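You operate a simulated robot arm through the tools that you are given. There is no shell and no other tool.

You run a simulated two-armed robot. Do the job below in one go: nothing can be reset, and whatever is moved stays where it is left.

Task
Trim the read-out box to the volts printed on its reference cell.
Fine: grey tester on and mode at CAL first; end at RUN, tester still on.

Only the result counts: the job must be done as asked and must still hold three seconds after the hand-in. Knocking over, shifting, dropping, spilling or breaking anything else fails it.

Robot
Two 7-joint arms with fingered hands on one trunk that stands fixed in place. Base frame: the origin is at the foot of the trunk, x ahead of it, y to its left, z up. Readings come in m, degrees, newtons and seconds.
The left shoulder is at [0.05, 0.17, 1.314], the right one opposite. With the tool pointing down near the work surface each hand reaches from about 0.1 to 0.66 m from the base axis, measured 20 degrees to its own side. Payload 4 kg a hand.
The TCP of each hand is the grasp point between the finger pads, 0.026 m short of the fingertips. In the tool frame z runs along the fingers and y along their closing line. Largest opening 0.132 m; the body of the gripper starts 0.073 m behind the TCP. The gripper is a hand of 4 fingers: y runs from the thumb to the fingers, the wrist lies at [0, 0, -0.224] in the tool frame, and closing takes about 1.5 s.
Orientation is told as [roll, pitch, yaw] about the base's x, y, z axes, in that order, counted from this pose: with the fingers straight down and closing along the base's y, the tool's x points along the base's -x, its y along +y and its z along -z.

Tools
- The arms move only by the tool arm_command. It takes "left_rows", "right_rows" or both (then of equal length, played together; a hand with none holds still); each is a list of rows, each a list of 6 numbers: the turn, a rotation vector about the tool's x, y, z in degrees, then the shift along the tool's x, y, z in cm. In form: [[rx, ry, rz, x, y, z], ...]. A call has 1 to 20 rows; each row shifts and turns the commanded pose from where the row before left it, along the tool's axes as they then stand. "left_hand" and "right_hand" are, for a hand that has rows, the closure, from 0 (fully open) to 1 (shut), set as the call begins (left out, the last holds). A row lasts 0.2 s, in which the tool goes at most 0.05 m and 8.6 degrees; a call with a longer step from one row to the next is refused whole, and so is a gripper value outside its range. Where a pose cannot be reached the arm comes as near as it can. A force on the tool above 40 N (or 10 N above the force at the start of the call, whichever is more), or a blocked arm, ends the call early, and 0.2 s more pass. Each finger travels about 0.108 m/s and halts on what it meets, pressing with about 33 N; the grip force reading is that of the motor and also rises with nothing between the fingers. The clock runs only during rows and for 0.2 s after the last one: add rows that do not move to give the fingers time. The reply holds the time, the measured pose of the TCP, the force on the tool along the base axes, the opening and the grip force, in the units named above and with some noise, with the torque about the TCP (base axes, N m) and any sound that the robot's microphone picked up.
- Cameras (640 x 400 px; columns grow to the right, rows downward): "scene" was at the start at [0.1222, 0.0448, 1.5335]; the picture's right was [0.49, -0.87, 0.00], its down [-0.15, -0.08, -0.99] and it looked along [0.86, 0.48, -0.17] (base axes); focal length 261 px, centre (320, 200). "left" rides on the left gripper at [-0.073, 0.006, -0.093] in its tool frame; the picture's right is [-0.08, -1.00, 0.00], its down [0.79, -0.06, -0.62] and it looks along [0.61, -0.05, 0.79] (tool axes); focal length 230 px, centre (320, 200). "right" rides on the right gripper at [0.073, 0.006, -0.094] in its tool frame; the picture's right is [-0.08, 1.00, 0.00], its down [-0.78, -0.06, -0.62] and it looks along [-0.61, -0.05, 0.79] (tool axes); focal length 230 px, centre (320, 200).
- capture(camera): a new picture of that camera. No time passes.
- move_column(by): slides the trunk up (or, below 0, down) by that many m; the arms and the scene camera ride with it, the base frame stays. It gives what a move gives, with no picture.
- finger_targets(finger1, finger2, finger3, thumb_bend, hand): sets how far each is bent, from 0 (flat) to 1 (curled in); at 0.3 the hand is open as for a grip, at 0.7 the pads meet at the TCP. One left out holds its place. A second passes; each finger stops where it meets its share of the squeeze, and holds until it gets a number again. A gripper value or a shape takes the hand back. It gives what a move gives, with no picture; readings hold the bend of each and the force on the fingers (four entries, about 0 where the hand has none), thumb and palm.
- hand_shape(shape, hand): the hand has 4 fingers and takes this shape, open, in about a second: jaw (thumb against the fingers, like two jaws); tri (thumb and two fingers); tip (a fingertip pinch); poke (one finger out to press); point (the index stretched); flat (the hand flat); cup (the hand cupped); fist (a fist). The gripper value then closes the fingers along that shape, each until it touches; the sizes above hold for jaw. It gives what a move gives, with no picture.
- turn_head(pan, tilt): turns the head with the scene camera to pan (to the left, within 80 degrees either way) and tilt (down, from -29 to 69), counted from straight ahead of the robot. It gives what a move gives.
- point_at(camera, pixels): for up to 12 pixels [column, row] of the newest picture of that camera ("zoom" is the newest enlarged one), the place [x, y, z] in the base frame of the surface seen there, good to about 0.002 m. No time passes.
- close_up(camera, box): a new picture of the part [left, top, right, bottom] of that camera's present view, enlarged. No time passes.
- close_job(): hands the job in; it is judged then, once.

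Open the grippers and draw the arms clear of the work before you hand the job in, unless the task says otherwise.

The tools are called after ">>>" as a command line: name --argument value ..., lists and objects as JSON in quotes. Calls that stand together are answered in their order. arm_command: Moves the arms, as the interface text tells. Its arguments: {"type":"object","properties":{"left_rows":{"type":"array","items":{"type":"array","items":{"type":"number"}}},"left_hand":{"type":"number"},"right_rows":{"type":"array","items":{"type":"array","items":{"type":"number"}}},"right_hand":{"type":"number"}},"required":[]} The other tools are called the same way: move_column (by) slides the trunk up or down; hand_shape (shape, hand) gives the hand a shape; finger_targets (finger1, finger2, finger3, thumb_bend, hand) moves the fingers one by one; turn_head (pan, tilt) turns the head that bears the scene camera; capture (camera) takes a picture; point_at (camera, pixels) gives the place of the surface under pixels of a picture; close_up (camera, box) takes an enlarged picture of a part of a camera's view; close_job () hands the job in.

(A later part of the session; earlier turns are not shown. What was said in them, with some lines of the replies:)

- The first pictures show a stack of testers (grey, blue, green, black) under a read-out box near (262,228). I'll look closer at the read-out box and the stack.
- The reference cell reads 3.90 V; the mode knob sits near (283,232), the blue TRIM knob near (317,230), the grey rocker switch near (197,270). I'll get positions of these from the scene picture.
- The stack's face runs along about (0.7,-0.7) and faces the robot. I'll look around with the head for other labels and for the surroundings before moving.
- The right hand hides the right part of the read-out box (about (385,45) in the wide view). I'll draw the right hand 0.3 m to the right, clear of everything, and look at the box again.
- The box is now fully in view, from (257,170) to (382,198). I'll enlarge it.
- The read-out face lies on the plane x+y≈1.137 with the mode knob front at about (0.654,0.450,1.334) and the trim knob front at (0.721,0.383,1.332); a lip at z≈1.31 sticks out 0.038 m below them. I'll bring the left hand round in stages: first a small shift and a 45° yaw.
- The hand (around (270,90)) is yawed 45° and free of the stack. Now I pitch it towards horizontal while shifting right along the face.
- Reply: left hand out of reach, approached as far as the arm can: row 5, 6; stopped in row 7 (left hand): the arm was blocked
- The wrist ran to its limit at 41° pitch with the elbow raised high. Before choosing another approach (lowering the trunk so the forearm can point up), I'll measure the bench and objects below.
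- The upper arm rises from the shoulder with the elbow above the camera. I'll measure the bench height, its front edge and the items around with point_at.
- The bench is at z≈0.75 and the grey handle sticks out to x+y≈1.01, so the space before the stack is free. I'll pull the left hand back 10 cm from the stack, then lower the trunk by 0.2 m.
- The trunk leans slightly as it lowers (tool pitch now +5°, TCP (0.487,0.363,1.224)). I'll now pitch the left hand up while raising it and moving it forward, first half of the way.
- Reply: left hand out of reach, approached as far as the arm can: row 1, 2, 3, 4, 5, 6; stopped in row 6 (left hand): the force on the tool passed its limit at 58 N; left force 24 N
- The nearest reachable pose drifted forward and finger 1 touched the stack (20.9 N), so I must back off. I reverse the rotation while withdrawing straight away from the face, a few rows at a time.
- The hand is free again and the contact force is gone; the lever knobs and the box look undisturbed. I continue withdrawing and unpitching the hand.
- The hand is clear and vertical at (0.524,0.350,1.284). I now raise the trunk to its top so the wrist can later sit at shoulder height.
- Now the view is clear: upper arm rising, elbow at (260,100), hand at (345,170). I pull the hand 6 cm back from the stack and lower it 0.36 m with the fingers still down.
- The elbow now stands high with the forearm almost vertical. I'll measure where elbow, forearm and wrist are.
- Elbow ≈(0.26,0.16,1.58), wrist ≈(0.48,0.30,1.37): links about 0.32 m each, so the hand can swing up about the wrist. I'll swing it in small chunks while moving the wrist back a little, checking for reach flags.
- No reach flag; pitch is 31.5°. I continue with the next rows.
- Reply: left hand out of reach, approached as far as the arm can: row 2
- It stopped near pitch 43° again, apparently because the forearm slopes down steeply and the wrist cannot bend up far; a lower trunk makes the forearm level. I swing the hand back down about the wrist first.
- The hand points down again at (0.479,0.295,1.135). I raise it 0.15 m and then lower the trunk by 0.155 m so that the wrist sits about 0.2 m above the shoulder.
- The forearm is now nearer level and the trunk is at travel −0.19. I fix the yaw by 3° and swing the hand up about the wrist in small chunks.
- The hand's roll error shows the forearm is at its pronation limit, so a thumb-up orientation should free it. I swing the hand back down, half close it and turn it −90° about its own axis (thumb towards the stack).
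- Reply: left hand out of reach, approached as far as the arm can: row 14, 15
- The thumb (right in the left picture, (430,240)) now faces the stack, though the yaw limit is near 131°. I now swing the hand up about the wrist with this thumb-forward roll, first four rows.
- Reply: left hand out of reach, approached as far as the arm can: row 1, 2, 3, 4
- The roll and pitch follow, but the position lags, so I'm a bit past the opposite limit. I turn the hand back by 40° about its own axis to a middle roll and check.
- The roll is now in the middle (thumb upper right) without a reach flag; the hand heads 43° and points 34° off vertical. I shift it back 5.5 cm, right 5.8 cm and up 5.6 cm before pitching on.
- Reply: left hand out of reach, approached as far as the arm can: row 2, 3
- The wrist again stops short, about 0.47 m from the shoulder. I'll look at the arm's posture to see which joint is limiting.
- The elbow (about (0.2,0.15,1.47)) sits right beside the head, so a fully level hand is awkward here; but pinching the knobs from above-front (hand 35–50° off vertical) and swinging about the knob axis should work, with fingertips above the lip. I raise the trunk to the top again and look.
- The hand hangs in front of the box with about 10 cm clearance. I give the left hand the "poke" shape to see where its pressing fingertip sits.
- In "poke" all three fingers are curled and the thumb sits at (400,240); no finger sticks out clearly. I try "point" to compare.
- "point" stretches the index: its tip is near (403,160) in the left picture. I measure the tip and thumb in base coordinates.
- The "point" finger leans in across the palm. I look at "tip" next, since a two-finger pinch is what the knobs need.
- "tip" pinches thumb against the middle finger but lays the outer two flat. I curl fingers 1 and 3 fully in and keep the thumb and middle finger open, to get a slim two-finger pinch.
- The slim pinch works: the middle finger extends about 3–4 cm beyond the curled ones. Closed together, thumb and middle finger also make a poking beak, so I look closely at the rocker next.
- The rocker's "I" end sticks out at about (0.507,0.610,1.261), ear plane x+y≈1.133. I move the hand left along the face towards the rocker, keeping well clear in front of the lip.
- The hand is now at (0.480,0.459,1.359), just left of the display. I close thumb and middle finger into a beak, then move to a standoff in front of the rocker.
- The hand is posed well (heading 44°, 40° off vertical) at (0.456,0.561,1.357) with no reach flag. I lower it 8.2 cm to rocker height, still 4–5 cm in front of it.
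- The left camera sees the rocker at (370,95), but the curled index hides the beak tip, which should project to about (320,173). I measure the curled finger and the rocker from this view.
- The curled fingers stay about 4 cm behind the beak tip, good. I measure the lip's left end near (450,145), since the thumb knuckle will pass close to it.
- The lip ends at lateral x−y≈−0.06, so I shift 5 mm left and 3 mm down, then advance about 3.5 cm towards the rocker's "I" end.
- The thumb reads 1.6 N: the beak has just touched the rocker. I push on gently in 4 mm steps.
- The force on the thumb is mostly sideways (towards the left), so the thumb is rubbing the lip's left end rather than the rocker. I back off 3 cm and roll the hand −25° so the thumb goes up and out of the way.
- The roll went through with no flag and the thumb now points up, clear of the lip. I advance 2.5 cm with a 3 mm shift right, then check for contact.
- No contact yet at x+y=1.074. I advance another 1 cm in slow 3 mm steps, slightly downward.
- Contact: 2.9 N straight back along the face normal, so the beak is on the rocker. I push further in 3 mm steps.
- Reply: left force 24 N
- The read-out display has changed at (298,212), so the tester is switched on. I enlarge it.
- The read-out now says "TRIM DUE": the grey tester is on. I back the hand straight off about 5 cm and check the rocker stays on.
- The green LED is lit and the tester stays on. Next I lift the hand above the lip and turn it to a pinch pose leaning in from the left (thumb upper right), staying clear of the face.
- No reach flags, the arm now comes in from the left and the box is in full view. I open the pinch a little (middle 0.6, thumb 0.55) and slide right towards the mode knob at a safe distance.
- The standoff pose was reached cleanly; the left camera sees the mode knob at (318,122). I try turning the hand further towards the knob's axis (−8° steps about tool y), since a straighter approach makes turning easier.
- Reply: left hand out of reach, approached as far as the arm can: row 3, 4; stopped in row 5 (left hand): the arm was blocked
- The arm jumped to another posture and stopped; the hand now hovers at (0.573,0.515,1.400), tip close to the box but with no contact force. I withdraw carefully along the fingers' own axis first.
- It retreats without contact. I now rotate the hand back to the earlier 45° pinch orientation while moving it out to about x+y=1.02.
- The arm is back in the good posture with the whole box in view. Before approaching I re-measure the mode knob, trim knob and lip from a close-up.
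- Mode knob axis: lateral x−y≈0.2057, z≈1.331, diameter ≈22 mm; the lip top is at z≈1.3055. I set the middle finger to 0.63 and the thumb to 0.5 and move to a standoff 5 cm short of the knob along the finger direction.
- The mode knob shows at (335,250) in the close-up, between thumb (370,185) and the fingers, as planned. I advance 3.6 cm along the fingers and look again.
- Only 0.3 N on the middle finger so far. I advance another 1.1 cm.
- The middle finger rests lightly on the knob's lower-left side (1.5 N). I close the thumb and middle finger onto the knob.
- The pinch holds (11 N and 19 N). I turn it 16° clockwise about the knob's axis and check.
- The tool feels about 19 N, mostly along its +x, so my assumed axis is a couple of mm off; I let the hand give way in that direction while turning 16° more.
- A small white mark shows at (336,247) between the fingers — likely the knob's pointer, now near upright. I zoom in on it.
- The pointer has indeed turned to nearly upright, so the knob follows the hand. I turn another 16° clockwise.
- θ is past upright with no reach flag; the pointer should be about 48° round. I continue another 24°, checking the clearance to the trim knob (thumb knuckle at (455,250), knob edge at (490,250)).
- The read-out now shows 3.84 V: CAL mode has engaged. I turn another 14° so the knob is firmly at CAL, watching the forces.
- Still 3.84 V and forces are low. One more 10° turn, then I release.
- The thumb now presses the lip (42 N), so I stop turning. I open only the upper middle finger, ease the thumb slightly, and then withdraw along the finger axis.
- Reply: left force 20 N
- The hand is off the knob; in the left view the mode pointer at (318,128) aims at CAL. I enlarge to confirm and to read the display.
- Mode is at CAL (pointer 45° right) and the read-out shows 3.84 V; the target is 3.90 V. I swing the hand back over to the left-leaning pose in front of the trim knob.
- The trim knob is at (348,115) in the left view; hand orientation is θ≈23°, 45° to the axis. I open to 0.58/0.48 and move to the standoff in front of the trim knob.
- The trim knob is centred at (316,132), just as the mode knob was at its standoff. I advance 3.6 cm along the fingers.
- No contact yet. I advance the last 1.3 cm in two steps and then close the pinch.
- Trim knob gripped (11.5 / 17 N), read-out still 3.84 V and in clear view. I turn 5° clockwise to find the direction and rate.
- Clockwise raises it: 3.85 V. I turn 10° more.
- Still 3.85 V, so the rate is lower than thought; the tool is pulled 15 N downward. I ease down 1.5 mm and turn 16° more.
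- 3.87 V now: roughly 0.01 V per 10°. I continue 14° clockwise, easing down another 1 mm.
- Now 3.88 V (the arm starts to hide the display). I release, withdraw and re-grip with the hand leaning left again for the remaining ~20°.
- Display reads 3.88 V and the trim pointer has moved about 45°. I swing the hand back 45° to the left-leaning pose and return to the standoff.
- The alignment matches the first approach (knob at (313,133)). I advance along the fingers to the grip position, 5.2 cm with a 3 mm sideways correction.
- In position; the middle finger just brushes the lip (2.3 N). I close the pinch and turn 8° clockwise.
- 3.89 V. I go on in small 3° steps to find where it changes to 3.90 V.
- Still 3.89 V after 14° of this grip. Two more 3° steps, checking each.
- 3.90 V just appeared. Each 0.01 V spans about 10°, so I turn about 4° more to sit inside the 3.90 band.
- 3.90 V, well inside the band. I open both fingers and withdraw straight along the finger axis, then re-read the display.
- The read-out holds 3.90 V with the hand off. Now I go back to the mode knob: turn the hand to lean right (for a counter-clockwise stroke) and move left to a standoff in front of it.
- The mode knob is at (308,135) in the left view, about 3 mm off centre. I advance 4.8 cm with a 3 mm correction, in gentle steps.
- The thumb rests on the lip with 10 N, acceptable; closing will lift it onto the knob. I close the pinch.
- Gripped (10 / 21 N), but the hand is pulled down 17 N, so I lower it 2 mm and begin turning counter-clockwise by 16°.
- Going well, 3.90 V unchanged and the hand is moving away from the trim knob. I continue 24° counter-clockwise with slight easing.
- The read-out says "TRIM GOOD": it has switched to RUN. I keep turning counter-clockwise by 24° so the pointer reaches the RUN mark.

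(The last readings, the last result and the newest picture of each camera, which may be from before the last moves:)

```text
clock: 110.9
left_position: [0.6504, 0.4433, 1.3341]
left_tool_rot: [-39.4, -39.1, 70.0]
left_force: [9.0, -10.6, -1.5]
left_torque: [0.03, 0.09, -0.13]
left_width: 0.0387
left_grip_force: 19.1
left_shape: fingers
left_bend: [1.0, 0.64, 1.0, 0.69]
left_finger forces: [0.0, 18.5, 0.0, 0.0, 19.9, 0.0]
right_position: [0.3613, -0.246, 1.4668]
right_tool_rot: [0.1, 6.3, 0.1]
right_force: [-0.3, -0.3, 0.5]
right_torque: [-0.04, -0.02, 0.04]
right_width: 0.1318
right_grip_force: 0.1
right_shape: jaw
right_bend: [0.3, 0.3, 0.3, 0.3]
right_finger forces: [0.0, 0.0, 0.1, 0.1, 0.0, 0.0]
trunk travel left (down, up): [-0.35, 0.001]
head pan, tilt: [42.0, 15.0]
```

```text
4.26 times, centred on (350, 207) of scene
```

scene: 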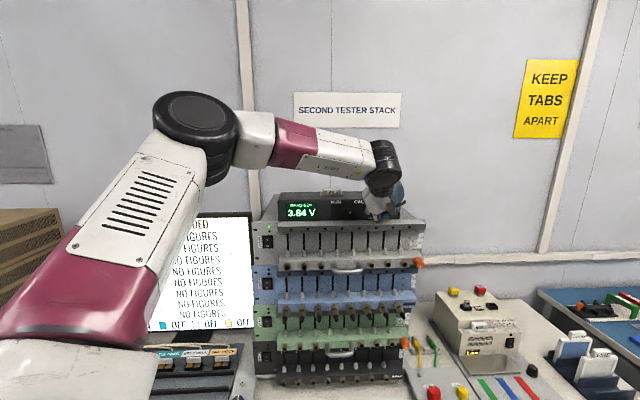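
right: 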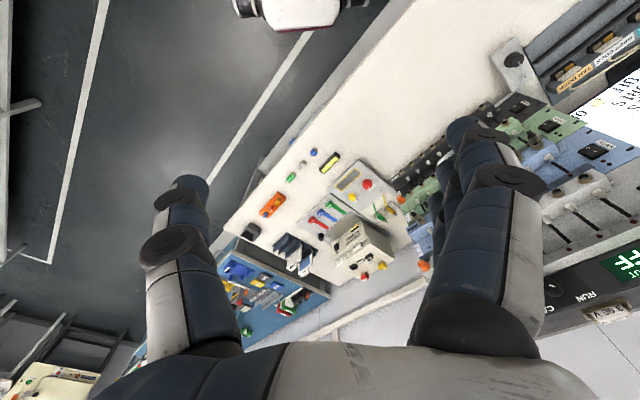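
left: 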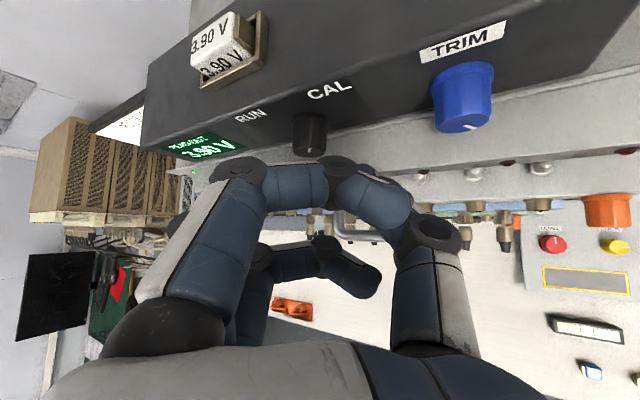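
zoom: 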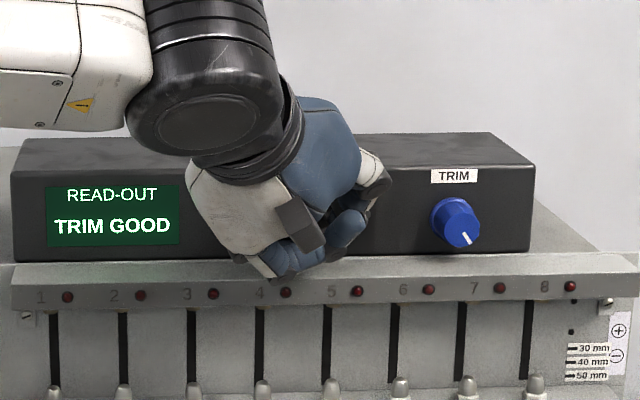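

"TRIM GOOD" holds; the middle finger (18.5 N) is probably on the lip. I raise 1.5 mm and turn 12° more.

>>> arm_command --left_rows '[[0, 0, 0, -0.1, -0.07, -0.09], [4.22, -0.25, -4.25, 0, 0.12, 0], [4.22, -0.25, -4.25, 0, 0.12, 0], [0, 0, 0, 0, 0, 0]]'

>>> close_up --camera "scene" --box '[275, 160, 425, 254]'

```text
clock: 111.9
left_position: [0.6489, 0.447, 1.3371]
left_tool_rot: [-52.7, -33.5, 77.9]
left_force: [5.9, -6.1, 6.4]
left_torque: [0.71, 0.62, -0.16]
left_width: 0.0388
left_grip_force: 53.2
left_shape: fingers
left_bend: [1.0, 0.64, 1.0, 0.68]
left_finger forces: [0.0, 84.4, 0.0, 0.0, 21.9, 0.0]
right_position: [0.3597, -0.2449, 1.4681]
right_tool_rot: [0.2, 6.3, 0.1]
right_force: [0.3, -0.2, -1.0]
right_torque: [0.0, 0.0, 0.01]
right_width: 0.1322
right_grip_force: 0.1
right_shape: jaw
right_bend: [0.3, 0.3, 0.3, 0.3]
right_finger forces: [0.0, 0.1, 0.0, 0.0, 0.0, 0.0]
trunk travel left (down, up): [-0.35, 0.001]
head pan, tilt: [42.0, 15.0]
```

```text
4.26 times, centred on (350, 207) of scene
```

zoom: 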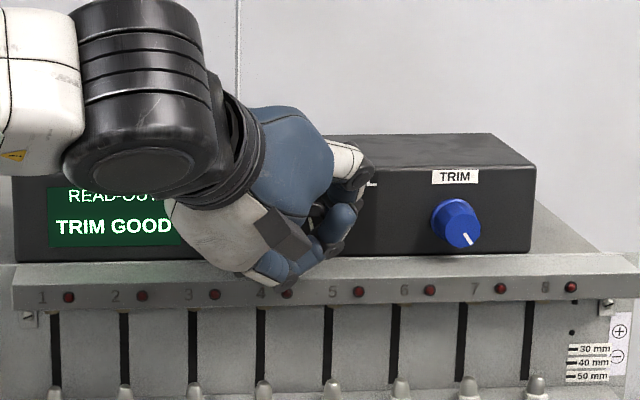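

The middle finger is wedged between lip and knob (84 N), so I stop here. I open the thumb first and check.

>>> finger_targets --hand "left" --thumb_bend 0.5

>>> close_up --camera "scene" --box '[315, 185, 385, 229]'

```text
clock: 112.9
left_position: [0.6463, 0.4491, 1.3347]
left_tool_rot: [-52.6, -33.4, 77.9]
left_force: [-5.7, 0.9, -1.3]
left_torque: [0.05, 0.39, 0.15]
left_width: 0.0478
left_grip_force: 22.0
left_shape: fingers
left_bend: [1.0, 0.64, 1.0, 0.5]
left_finger forces: [0.1, 43.4, 0.0, 0.0, 0.0, 0.0]
right_position: [0.3586, -0.2438, 1.4675]
right_tool_rot: [0.1, 6.3, 0.0]
right_force: [-0.5, 0.3, -0.1]
right_torque: [-0.02, 0.0, 0.01]
right_width: 0.1319
right_grip_force: 0.0
right_shape: jaw
right_bend: [0.3, 0.3, 0.3, 0.3]
right_finger forces: [0.0, 0.1, 0.1, 0.0, 0.0, 0.1]
trunk travel left (down, up): [-0.35, 0.001]
head pan, tilt: [42.0, 15.0]
```

```text
9.09 times, centred on (350, 207) of scene
```

zoom: 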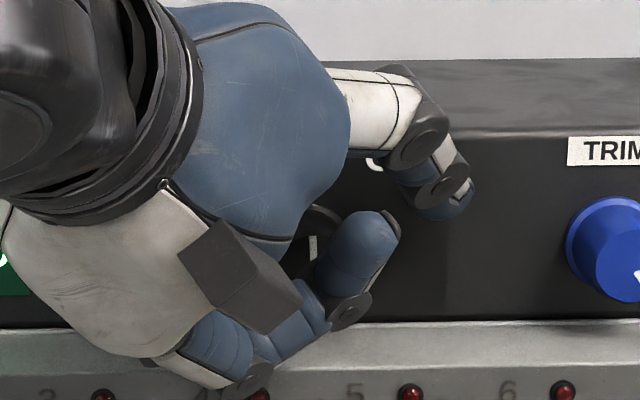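

The thumb is free but the middle finger is still squeezed (43 N). I relax it slightly before drawing the hand straight back from the face.

>>> finger_targets --hand "left" --finger2 0.62

```text
clock: 113.9
left_position: [0.6483, 0.4482, 1.3369]
left_tool_rot: [-52.7, -33.4, 77.9]
left_force: [-1.3, 1.0, 5.8]
left_torque: [0.14, 0.12, 0.04]
left_width: 0.0474
left_grip_force: 20.6
left_shape: fingers
left_bend: [1.0, 0.63, 1.0, 0.5]
left_finger forces: [0.0, 42.6, 0.0, 0.0, 0.1, 0.0]
right_position: [0.3597, -0.2443, 1.4694]
right_tool_rot: [0.1, 6.2, 0.2]
right_force: [-0.2, 0.3, 0.2]
right_torque: [0.01, -0.01, 0.01]
right_width: 0.1319
right_grip_force: 0.1
right_shape: jaw
right_bend: [0.3, 0.3, 0.3, 0.3]
right_finger forces: [0.1, 0.0, 0.0, 0.0, 0.0, 0.1]
trunk travel left (down, up): [-0.35, 0.001]
head pan, tilt: [42.0, 15.0]
```

The finger is still squeezed between knob and lip though the net tool force is small. I rotate the hand back 8° clockwise about the knob axis to free it without pulling on the box.

>>> arm_command --left_rows '[[-2.82, 0.16, 2.83, 0, -0.08, 0], [-2.82, 0.16, 2.83, 0, -0.08, 0], [0, 0, 0, 0, 0, 0]]'

>>> close_up --camera "scene" --box '[275, 160, 425, 254]'

```text
clock: 114.7
left_position: [0.6482, 0.4486, 1.3371]
left_tool_rot: [-44.1, -37.3, 72.9]
left_force: [-2.2, -1.8, 0.4]
left_torque: [-0.06, 0.05, -0.02]
left_width: 0.0474
left_grip_force: 2.4
left_shape: fingers
left_bend: [1.0, 0.63, 1.0, 0.5]
left_finger forces: [0.1, 5.6, 0.0, 0.1, 0.0, 0.0]
right_position: [0.3591, -0.2438, 1.4696]
right_tool_rot: [0.1, 6.2, 0.0]
right_force: [-0.4, 0.6, 0.9]
right_torque: [0.02, -0.01, -0.02]
right_width: 0.132
right_grip_force: 0.0
right_shape: jaw
right_bend: [0.3, 0.3, 0.3, 0.3]
right_finger forces: [0.1, 0.0, 0.1, 0.0, 0.0, 0.1]
trunk travel left (down, up): [-0.35, 0.001]
head pan, tilt: [42.0, 15.0]
```

```text
4.26 times, centred on (350, 207) of scene
```

zoom: 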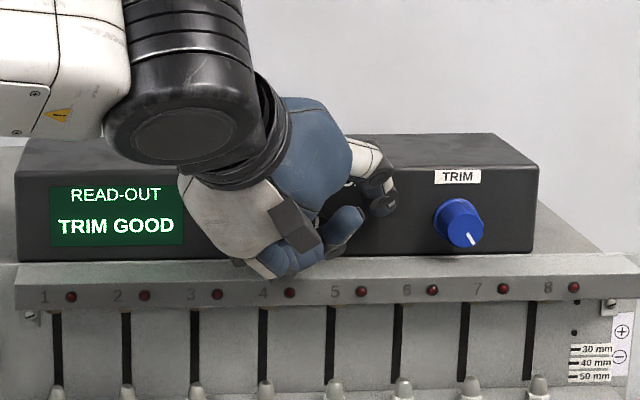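

Freed (5.6 N), display still "TRIM GOOD" and the box has not moved relative to the LEDs. I draw the hand straight back 4.5 cm and look at the mode pointer.

>>> arm_command --left_rows '[[0, 0, 0, 0.56, -0.03, -0.57], [0, 0, 0, 0.84, -0.05, -0.85], [0, 0, 0, 0.98, -0.06, -0.99], [0, 0, 0, 0.84, -0.05, -0.85], [0, 0, 0, 0, 0, 0]]'

>>> close_up --camera "scene" --box '[275, 160, 425, 254]'

>>> capture --camera "left"

```text
clock: 115.9
left_position: [0.6167, 0.4145, 1.336]
left_tool_rot: [-44.1, -37.4, 72.9]
left_force: [-0.1, -0.9, -0.4]
left_torque: [-0.01, 0.02, 0.0]
left_width: 0.0474
left_grip_force: 0.1
left_shape: fingers
left_bend: [1.0, 0.62, 1.0, 0.5]
left_finger forces: [0.0, 0.0, 0.0, 0.1, 0.0, 0.0]
right_position: [0.3591, -0.2437, 1.4687]
right_tool_rot: [0.2, 6.3, 0.1]
right_force: [-0.3, -0.1, -0.5]
right_torque: [-0.02, -0.02, -0.02]
right_width: 0.1319
right_grip_force: 0.1
right_shape: jaw
right_bend: [0.3, 0.3, 0.3, 0.3]
right_finger forces: [0.0, 0.0, 0.0, 0.0, 0.0, 0.1]
trunk travel left (down, up): [-0.35, 0.001]
head pan, tilt: [42.0, 15.0]
```

```text
4.26 times, centred on (350, 207) of scene
```

zoom: 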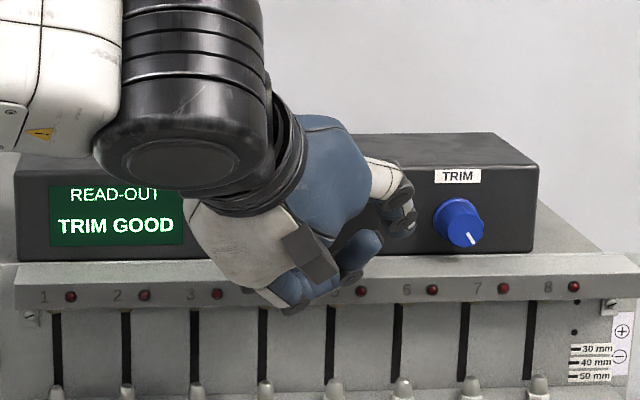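

```text
taken
```

left: 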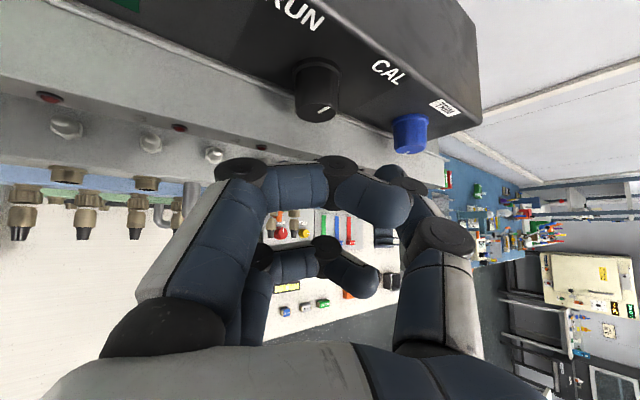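

I enlarge the left view to see where the mode pointer stands.

>>> close_up --camera "left" --box '[240, 0, 480, 150]'

```text
2.67 times, centred on (360, 75) of left
```

zoom: 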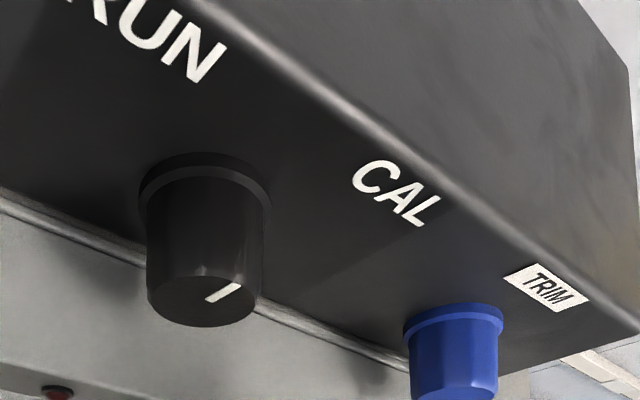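

The pointer is only about upright (between RUN and CAL), so one more counter-clockwise stroke is needed. I swing the hand to nearly upright and move to a fresh standoff, using the earlier clean wrist positions.

>>> arm_command --left_rows '[[-5.91, 0.35, 5.95, 0, 0, 0], [-5.91, 0.35, 5.95, 0, 0, 0], [-5.91, 0.35, 5.95, 0, 0, 0], [-5.91, 0.35, 5.95, 0, 0, 0], [-5.91, 0.35, 5.95, 0, 0, 0], [0, 0, 0, -1.82, -0.31, -1.04], [0, 0, 0, -1.82, -0.31, -1.04], [0, 0, 0, 0, 0, 0]]'

>>> finger_targets --hand "left" --finger2 0.56 --thumb_bend 0.56

>>> capture --camera "left"

>>> close_up --camera "scene" --box '[275, 160, 425, 254]'

```text
clock: 117.7
left_position: [0.6331, 0.414, 1.3762]
left_tool_rot: [11.7, -44.1, 34.6]
left_force: [0.2, 0.2, 0.1]
left_torque: [0.01, 0.01, 0.01]
left_width: 0.0474
left_grip_force: 0.1
left_shape: fingers
left_bend: [1.0, 0.62, 1.0, 0.5]
left_finger forces: [0.0, 0.1, 0.0, 0.1, 0.0, 0.0]
right_position: [0.3598, -0.2433, 1.4678]
right_tool_rot: [0.0, 6.2, 0.0]
right_force: [0.3, 0.0, 0.4]
right_torque: [0.01, -0.02, -0.02]
right_width: 0.1318
right_grip_force: 0.1
right_shape: jaw
right_bend: [0.3, 0.3, 0.3, 0.3]
right_finger forces: [0.0, 0.0, 0.0, 0.0, 0.0, 0.0]
trunk travel left (down, up): [-0.35, 0.001]
head pan, tilt: [42.0, 15.0]
```

```text
clock: 118.7
left_position: [0.6325, 0.4152, 1.3753]
left_tool_rot: [11.9, -44.3, 34.7]
left_force: [0.4, 0.5, -0.5]
left_torque: [-0.01, -0.01, -0.02]
left_width: 0.0446
left_grip_force: 0.1
left_shape: fingers
left_bend: [1.0, 0.56, 1.0, 0.56]
left_finger forces: [0.1, 0.0, 0.0, 0.0, 0.0, 0.0]
right_position: [0.3594, -0.2436, 1.4673]
right_tool_rot: [0.1, 6.3, 0.2]
right_force: [-0.3, -0.1, -0.4]
right_torque: [0.03, -0.04, 0.0]
right_width: 0.1323
right_grip_force: 0.0
right_shape: jaw
right_bend: [0.3, 0.3, 0.3, 0.3]
right_finger forces: [0.0, 0.0, 0.1, 0.0, 0.0, 0.0]
trunk travel left (down, up): [-0.35, 0.001]
head pan, tilt: [42.0, 15.0]
```

```text
taken
```

left: 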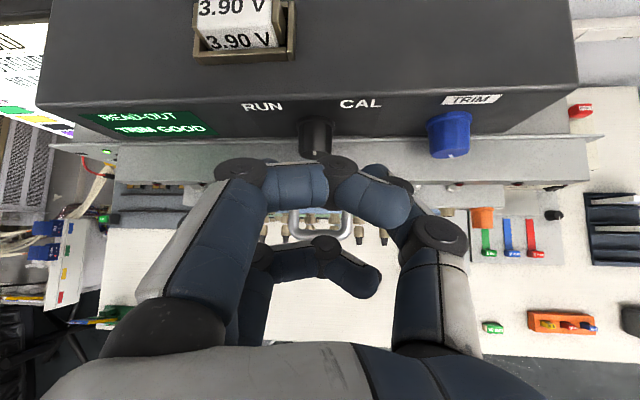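

```text
4.26 times, centred on (350, 207) of scene
```

zoom: 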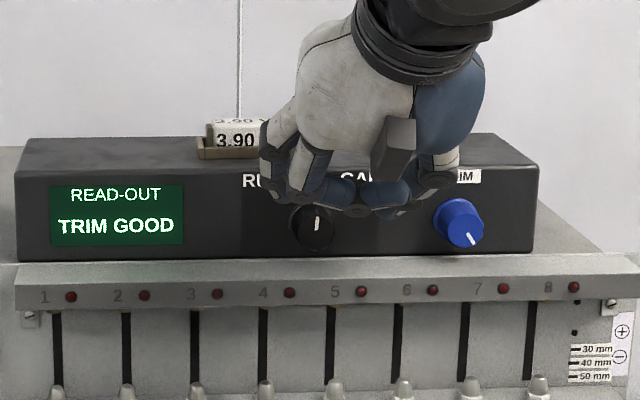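

The pointer is upright at (317,223) and the knob is centred in the left view (316,137). I advance 5 cm and close the pinch.

>>> arm_command --left_rows '[[0, 0, 0, 0, 0, 1.2], [0, 0, 0, 0, 0, 1.2], [0, 0, 0, 0, 0, 1.1], [0, 0, 0, 0, 0, 0.8], [0, 0, 0, 0, 0, 0.6], [0, 0, 0, 0, 0, 0]]'

>>> finger_targets --hand "left" --finger2 0.75 --thumb_bend 0.8

>>> close_up --camera "scene" --box '[275, 160, 425, 254]'

```text
clock: 120.1
left_position: [0.655, 0.442, 1.3417]
left_tool_rot: [11.8, -44.2, 34.7]
left_force: [0.2, 0.3, 1.1]
left_torque: [0.0, 0.02, -0.01]
left_width: 0.0444
left_grip_force: 0.1
left_shape: fingers
left_bend: [1.0, 0.56, 1.0, 0.56]
left_finger forces: [0.0, 0.0, 0.0, 0.0, 0.0, 0.1]
right_position: [0.3603, -0.2447, 1.4691]
right_tool_rot: [0.2, 6.3, 0.1]
right_force: [0.2, -0.3, 0.4]
right_torque: [0.01, 0.0, 0.02]
right_width: 0.1318
right_grip_force: 0.0
right_shape: jaw
right_bend: [0.3, 0.3, 0.3, 0.3]
right_finger forces: [0.0, 0.1, 0.0, 0.0, 0.0, 0.0]
trunk travel left (down, up): [-0.35, 0.001]
head pan, tilt: [42.0, 15.0]
```

```text
clock: 121.1
left_position: [0.657, 0.4423, 1.3401]
left_tool_rot: [11.7, -44.1, 34.6]
left_force: [5.5, -1.9, -6.9]
left_torque: [-0.13, -0.04, 0.1]
left_width: 0.0389
left_grip_force: 14.3
left_shape: fingers
left_bend: [1.0, 0.62, 1.0, 0.69]
left_finger forces: [0.0, 11.5, 0.0, 0.0, 17.5, 0.0]
right_position: [0.3617, -0.2426, 1.4675]
right_tool_rot: [0.2, 6.4, 0.1]
right_force: [-0.6, 0.2, 0.4]
right_torque: [-0.01, -0.04, -0.02]
right_width: 0.1321
right_grip_force: 0.1
right_shape: jaw
right_bend: [0.3, 0.3, 0.3, 0.3]
right_finger forces: [0.0, 0.0, 0.1, 0.0, 0.1, 0.0]
trunk travel left (down, up): [-0.35, 0.001]
head pan, tilt: [42.0, 15.0]
```

```text
4.26 times, centred on (350, 207) of scene
```

zoom: 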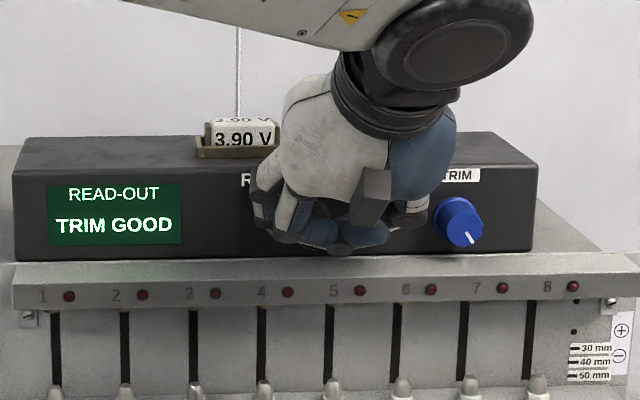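

Clean grip (11.5 / 17.5 N). I turn 24° counter-clockwise, following the earlier clean arc.

>>> arm_command --left_rows '[[5.63, -0.33, -5.67, -0.04, 0.18, -0.02], [5.63, -0.33, -5.67, -0.04, 0.18, -0.02], [5.63, -0.33, -5.67, -0.04, 0.18, -0.02], [0, 0, 0, 0, 0, 0]]'

>>> close_up --camera "scene" --box '[275, 160, 425, 254]'

```text
clock: 122.1
left_position: [0.6515, 0.4468, 1.342]
left_tool_rot: [-22.0, -43.7, 58.4]
left_force: [10.6, -3.8, -2.2]
left_torque: [-0.07, -0.11, 0.02]
left_width: 0.0388
left_grip_force: 14.9
left_shape: fingers
left_bend: [1.0, 0.62, 1.0, 0.69]
left_finger forces: [0.0, 10.0, 0.1, 0.0, 18.6, 0.0]
right_position: [0.3615, -0.2446, 1.4678]
right_tool_rot: [0.0, 6.3, 0.1]
right_force: [-0.5, -0.1, 0.0]
right_torque: [-0.01, -0.02, 0.01]
right_width: 0.132
right_grip_force: 0.0
right_shape: jaw
right_bend: [0.3, 0.3, 0.3, 0.3]
right_finger forces: [0.1, 0.0, 0.0, 0.0, 0.0, 0.1]
trunk travel left (down, up): [-0.35, 0.001]
head pan, tilt: [42.0, 15.0]
```

```text
4.26 times, centred on (350, 207) of scene
```

zoom: 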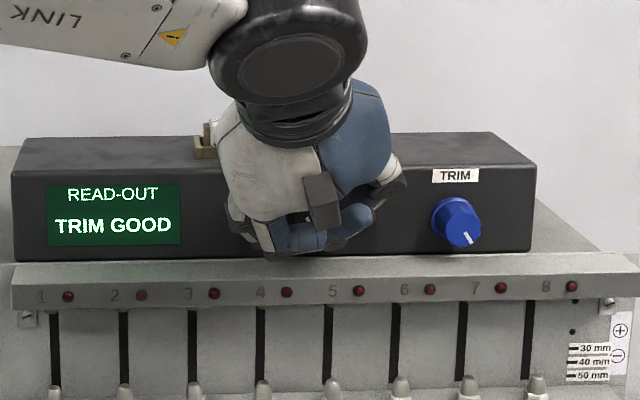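

Forces stay low and the display stays "TRIM GOOD". I turn 16° more, then check for contact with the lip.

>>> arm_command --left_rows '[[5.63, -0.33, -5.67, -0.04, 0.17, -0.03], [5.63, -0.33, -5.67, -0.06, 0.15, -0.05], [0, 0, 0, 0, 0, 0]]'

>>> close_up --camera "scene" --box '[315, 185, 385, 229]'

```text
clock: 122.9
left_position: [0.6498, 0.4477, 1.3417]
left_tool_rot: [-41.9, -38.2, 71.6]
left_force: [10.7, -1.1, -0.6]
left_torque: [-0.09, -0.06, 0.03]
left_width: 0.0388
left_grip_force: 13.2
left_shape: fingers
left_bend: [1.0, 0.61, 1.0, 0.69]
left_finger forces: [0.1, 10.7, 0.0, 0.0, 16.4, 0.0]
right_position: [0.3627, -0.2436, 1.4681]
right_tool_rot: [0.1, 6.3, 0.0]
right_force: [-0.6, 0.1, 0.3]
right_torque: [0.04, 0.01, 0.03]
right_width: 0.1316
right_grip_force: 0.1
right_shape: jaw
right_bend: [0.3, 0.3, 0.3, 0.3]
right_finger forces: [0.0, 0.0, 0.0, 0.0, 0.1, 0.0]
trunk travel left (down, up): [-0.35, 0.001]
head pan, tilt: [42.0, 15.0]
```

```text
9.09 times, centred on (350, 207) of scene
```

zoom: 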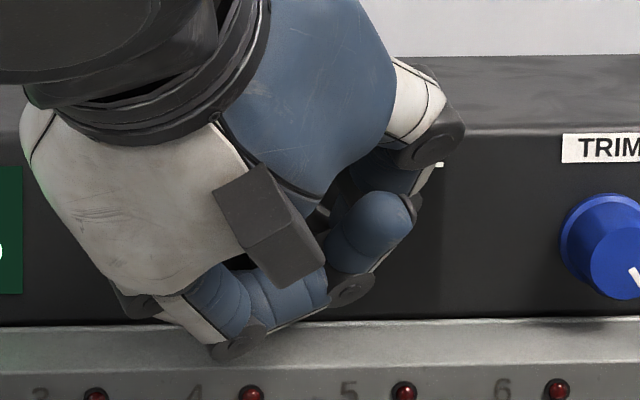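

No lip contact. One last 7° to bring the pointer fully to RUN.

>>> arm_command --left_rows '[[4.93, -0.29, -4.96, -0.06, 0.13, -0.05], [0, 0, 0, 0, 0, 0]]'

```text
clock: 123.5
left_position: [0.6494, 0.448, 1.3418]
left_tool_rot: [-49.5, -34.8, 76.1]
left_force: [6.9, -1.0, -2.4]
left_torque: [0.12, 0.15, 0.02]
left_width: 0.039
left_grip_force: 13.4
left_shape: fingers
left_bend: [1.0, 0.62, 1.0, 0.69]
left_finger forces: [0.1, 10.4, 0.0, 0.1, 15.7, 0.0]
right_position: [0.3615, -0.2445, 1.4672]
right_tool_rot: [0.1, 6.3, 0.1]
right_force: [0.2, -0.4, 0.0]
right_torque: [0.01, -0.01, 0.02]
right_width: 0.1317
right_grip_force: 0.1
right_shape: jaw
right_bend: [0.3, 0.3, 0.3, 0.3]
right_finger forces: [0.0, 0.0, 0.0, 0.0, 0.0, 0.0]
trunk travel left (down, up): [-0.35, 0.001]
head pan, tilt: [42.0, 15.0]
```

The torque sign has changed, so the knob is probably at its stop. I open both fingers slightly and look before withdrawing.

>>> finger_targets --hand "left" --finger2 0.58 --thumb_bend 0.48

>>> arm_command --left_rows '[[0, 0, 0, 0.1, -0.1, -0.6], [0, 0, 0, 0, 0, -1.2], [0, 0, 0, 0, 0, -1.5], [0, 0, 0, 0, 0, -1.5], [0, 0, 0, 0, 0, -1.2], [0, 0, 0, 0, 0, 0]]'

>>> close_up --camera "scene" --box '[275, 160, 425, 254]'

>>> close_up --camera "left" --box '[240, 60, 480, 210]'

```text
clock: 124.5
left_position: [0.6488, 0.449, 1.3421]
left_tool_rot: [-49.6, -35.0, 76.2]
left_force: [0.1, -0.1, 0.6]
left_torque: [0.04, -0.02, 0.01]
left_width: 0.0484
left_grip_force: 0.4
left_shape: fingers
left_bend: [1.0, 0.58, 1.0, 0.48]
left_finger forces: [0.1, 1.1, 0.0, 0.0, 0.0, 0.0]
right_position: [0.3591, -0.243, 1.4682]
right_tool_rot: [0.1, 6.2, 0.1]
right_force: [-0.3, 0.5, 0.2]
right_torque: [0.0, 0.02, -0.01]
right_width: 0.1319
right_grip_force: 0.0
right_shape: jaw
right_bend: [0.3, 0.3, 0.3, 0.3]
right_finger forces: [0.0, 0.0, 0.0, 0.0, 0.1, 0.1]
trunk travel left (down, up): [-0.35, 0.001]
head pan, tilt: [42.0, 15.0]
```

```text
clock: 125.9
left_position: [0.5991, 0.4369, 1.3745]
left_tool_rot: [-49.5, -34.9, 76.1]
left_force: [-1.5, -0.1, -0.9]
left_torque: [0.01, -0.01, 0.0]
left_width: 0.0488
left_grip_force: 0.0
left_shape: fingers
left_bend: [1.0, 0.57, 1.0, 0.48]
left_finger forces: [0.1, 0.1, 0.1, 0.0, 0.1, 0.1]
right_position: [0.3596, -0.244, 1.4679]
right_tool_rot: [0.1, 6.2, 0.1]
right_force: [0.7, -0.7, 0.8]
right_torque: [-0.01, 0.02, -0.01]
right_width: 0.1318
right_grip_force: 0.0
right_shape: jaw
right_bend: [0.3, 0.3, 0.3, 0.3]
right_finger forces: [0.0, 0.1, 0.0, 0.0, 0.0, 0.0]
trunk travel left (down, up): [-0.35, 0.001]
head pan, tilt: [42.0, 15.0]
```

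```text
4.26 times, centred on (350, 207) of scene
```

zoom: 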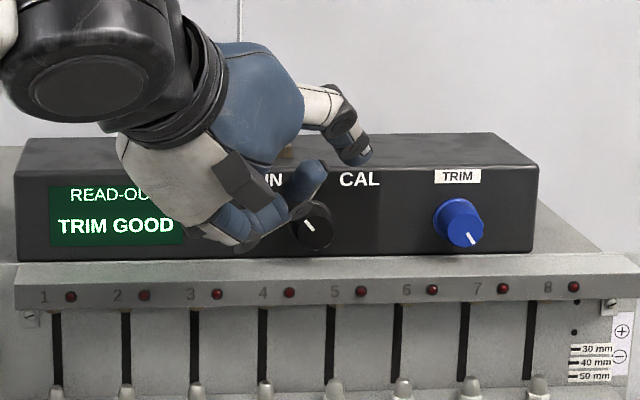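

```text
2.67 times, centred on (360, 135) of left
```

zoom: 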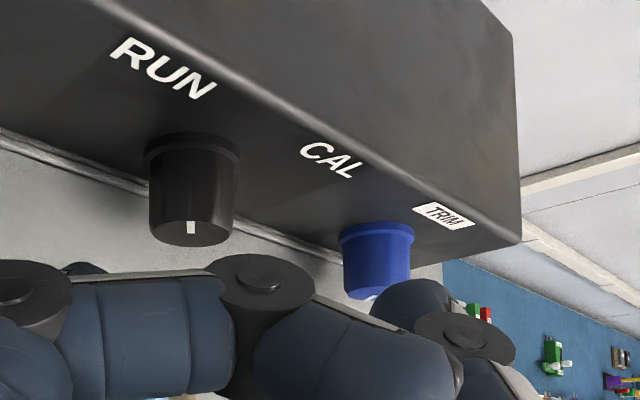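

The mode pointer is back at RUN (up-left at (308,225)), the display says "TRIM GOOD". I withdraw the hand along its earlier path, left and away from the box.

>>> arm_command --left_rows '[[0, 0, 0, -1.0, 1.0, -2.31], [0, 0, 0, -1.5, 1.6, -2.31], [0, 0, 0, -1.5, 1.6, -2.31], [0, 0, 0, -1.5, 1.6, -2.31], [0, 0, 0, 0, 0, 0]]'

>>> close_up --camera "scene" --box '[245, 160, 435, 279]'

```text
clock: 127.1
left_position: [0.5026, 0.4996, 1.4183]
left_tool_rot: [-49.5, -34.9, 76.1]
left_force: [0.1, -0.4, 0.6]
left_torque: [0.05, -0.01, 0.05]
left_width: 0.0485
left_grip_force: 0.1
left_shape: fingers
left_bend: [1.0, 0.57, 1.0, 0.48]
left_finger forces: [0.0, 0.0, 0.0, 0.0, 0.0, 0.1]
right_position: [0.3593, -0.2438, 1.4691]
right_tool_rot: [0.1, 6.4, 0.2]
right_force: [0.8, -1.0, -0.2]
right_torque: [0.02, 0.0, 0.01]
right_width: 0.1317
right_grip_force: 0.0
right_shape: jaw
right_bend: [0.3, 0.3, 0.3, 0.3]
right_finger forces: [0.0, 0.0, 0.1, 0.1, 0.0, 0.0]
trunk travel left (down, up): [-0.35, 0.001]
head pan, tilt: [42.0, 15.0]
```

```text
3.36 times, centred on (340, 220) of scene
```

zoom: 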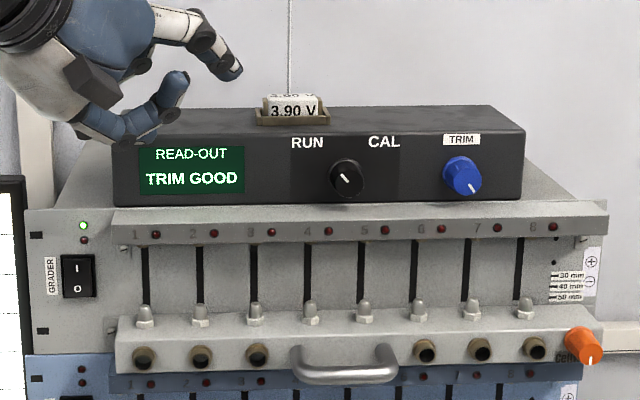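

Everything reads right: green LED on, pointer at RUN, "TRIM GOOD". I move the hand further back and up, away from the stack.

>>> arm_command --left_rows '[[0, 0, 0, -1.0, -0.27, -3.0], [0, 0, 0, -1.0, -0.27, -3.0], [0, 0, 0, -1.0, -0.27, -3.0], [0, 0, 0, 0, 0, 0]]'

>>> capture --camera "scene"

```text
clock: 128.1
left_position: [0.4349, 0.5024, 1.489]
left_tool_rot: [-49.5, -35.0, 76.2]
left_force: [-0.7, -0.3, -0.8]
left_torque: [0.0, 0.0, -0.01]
left_width: 0.0488
left_grip_force: 0.1
left_shape: fingers
left_bend: [1.0, 0.57, 1.0, 0.48]
left_finger forces: [0.0, 0.0, 0.1, 0.0, 0.0, 0.0]
right_position: [0.3598, -0.2433, 1.4688]
right_tool_rot: [0.1, 6.3, 0.1]
right_force: [-0.9, -0.3, 0.4]
right_torque: [-0.01, -0.01, 0.02]
right_width: 0.1321
right_grip_force: 0.0
right_shape: jaw
right_bend: [0.3, 0.3, 0.3, 0.3]
right_finger forces: [0.0, 0.0, 0.0, 0.0, 0.0, 0.1]
trunk travel left (down, up): [-0.35, 0.001]
head pan, tilt: [42.0, 15.0]
```

```text
taken
```

scene: 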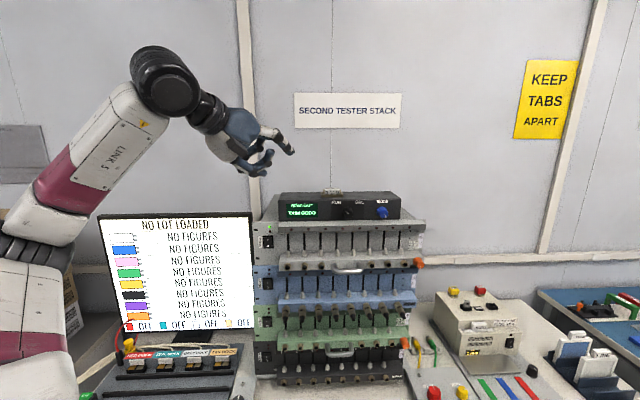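

The hand is now about 14 cm in front of and above the box. I open it fully and verify the box's position, the display and the rest of the stack.

>>> hand_shape --shape "jaw" --hand "left"

>>> close_up --camera "scene" --box '[245, 175, 435, 294]'

>>> point_at --camera "zoom" --pixels '[[118, 145], [515, 135], [300, 140], [345, 128], [463, 125], [290, 65]]'

>>> close_up --camera "scene" --box '[245, 280, 435, 399]'

```text
clock: 129.0
left_position: [0.4358, 0.5028, 1.4895]
left_tool_rot: [-49.5, -34.9, 76.1]
left_force: [0.1, 0.1, -0.7]
left_torque: [0.01, -0.01, -0.01]
left_width: 0.1319
left_grip_force: 0.1
left_shape: jaw
left_bend: [0.3, 0.3, 0.3, 0.3]
left_finger forces: [0.1, 0.1, 0.0, 0.1, 0.0, 0.0]
right_position: [0.3597, -0.2434, 1.4691]
right_tool_rot: [0.1, 6.2, 0.1]
right_force: [0.5, -0.4, 0.4]
right_torque: [0.02, 0.0, 0.0]
right_width: 0.1316
right_grip_force: 0.2
right_shape: jaw
right_bend: [0.3, 0.3, 0.3, 0.3]
right_finger forces: [0.1, 0.0, 0.1, 0.1, 0.1, 0.1]
trunk travel left (down, up): [-0.35, 0.001]
head pan, tilt: [42.0, 15.0]
```

```text
3.36 times, centred on (340, 234) of scene
```

zoom: 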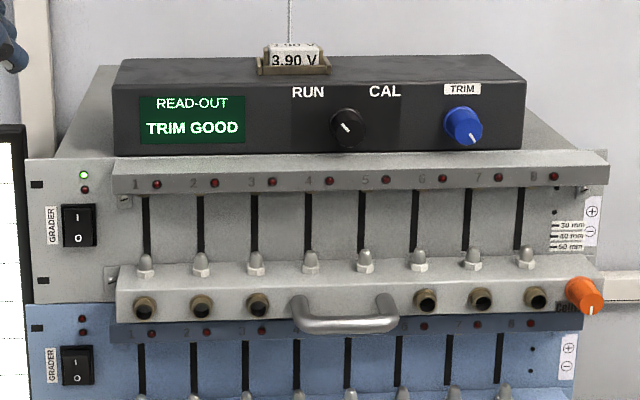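

```text
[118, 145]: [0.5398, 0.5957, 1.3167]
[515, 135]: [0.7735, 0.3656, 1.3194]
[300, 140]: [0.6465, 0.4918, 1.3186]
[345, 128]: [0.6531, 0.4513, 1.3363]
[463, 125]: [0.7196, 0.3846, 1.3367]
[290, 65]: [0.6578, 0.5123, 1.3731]
```

```text
3.36 times, centred on (340, 340) of scene
```

zoom: 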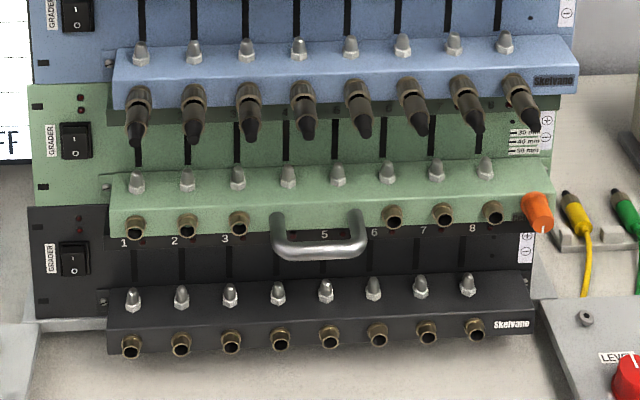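

The box stands where it was. The tester's green LED is on, the mode pointer is at RUN and the display reads "TRIM GOOD". The other testers look untouched and both hands are open and clear, so I hand the job in.

>>> close_job

```text
The job is handed in.
```

The read-out box is trimmed to 3.90 V, matching the voltage printed on its reference cell, and I've handed the job in. No verdict came back.

- **Tester:** the grey tester was switched on first and is still on, with its green LED lit.
- **Trim:** in CAL mode the box read 3.84 V. I turned the trim knob clockwise until it showed 3.90 V, and the reading held after I let go.
- **Mode:** the knob is back at RUN, and the display says "TRIM GOOD".

**Contact:** the left hand bumped the stack a few times.
- Early on, one finger hit it; the arm stopped at 58 N.
- Later, a finger got squeezed between the mode knob and the lip below it, reading 84 N.

In the final check the box was within about 3 mm of its starting position, and everything I could see on the stack looked undisturbed. Both hands are open and clear of the work.
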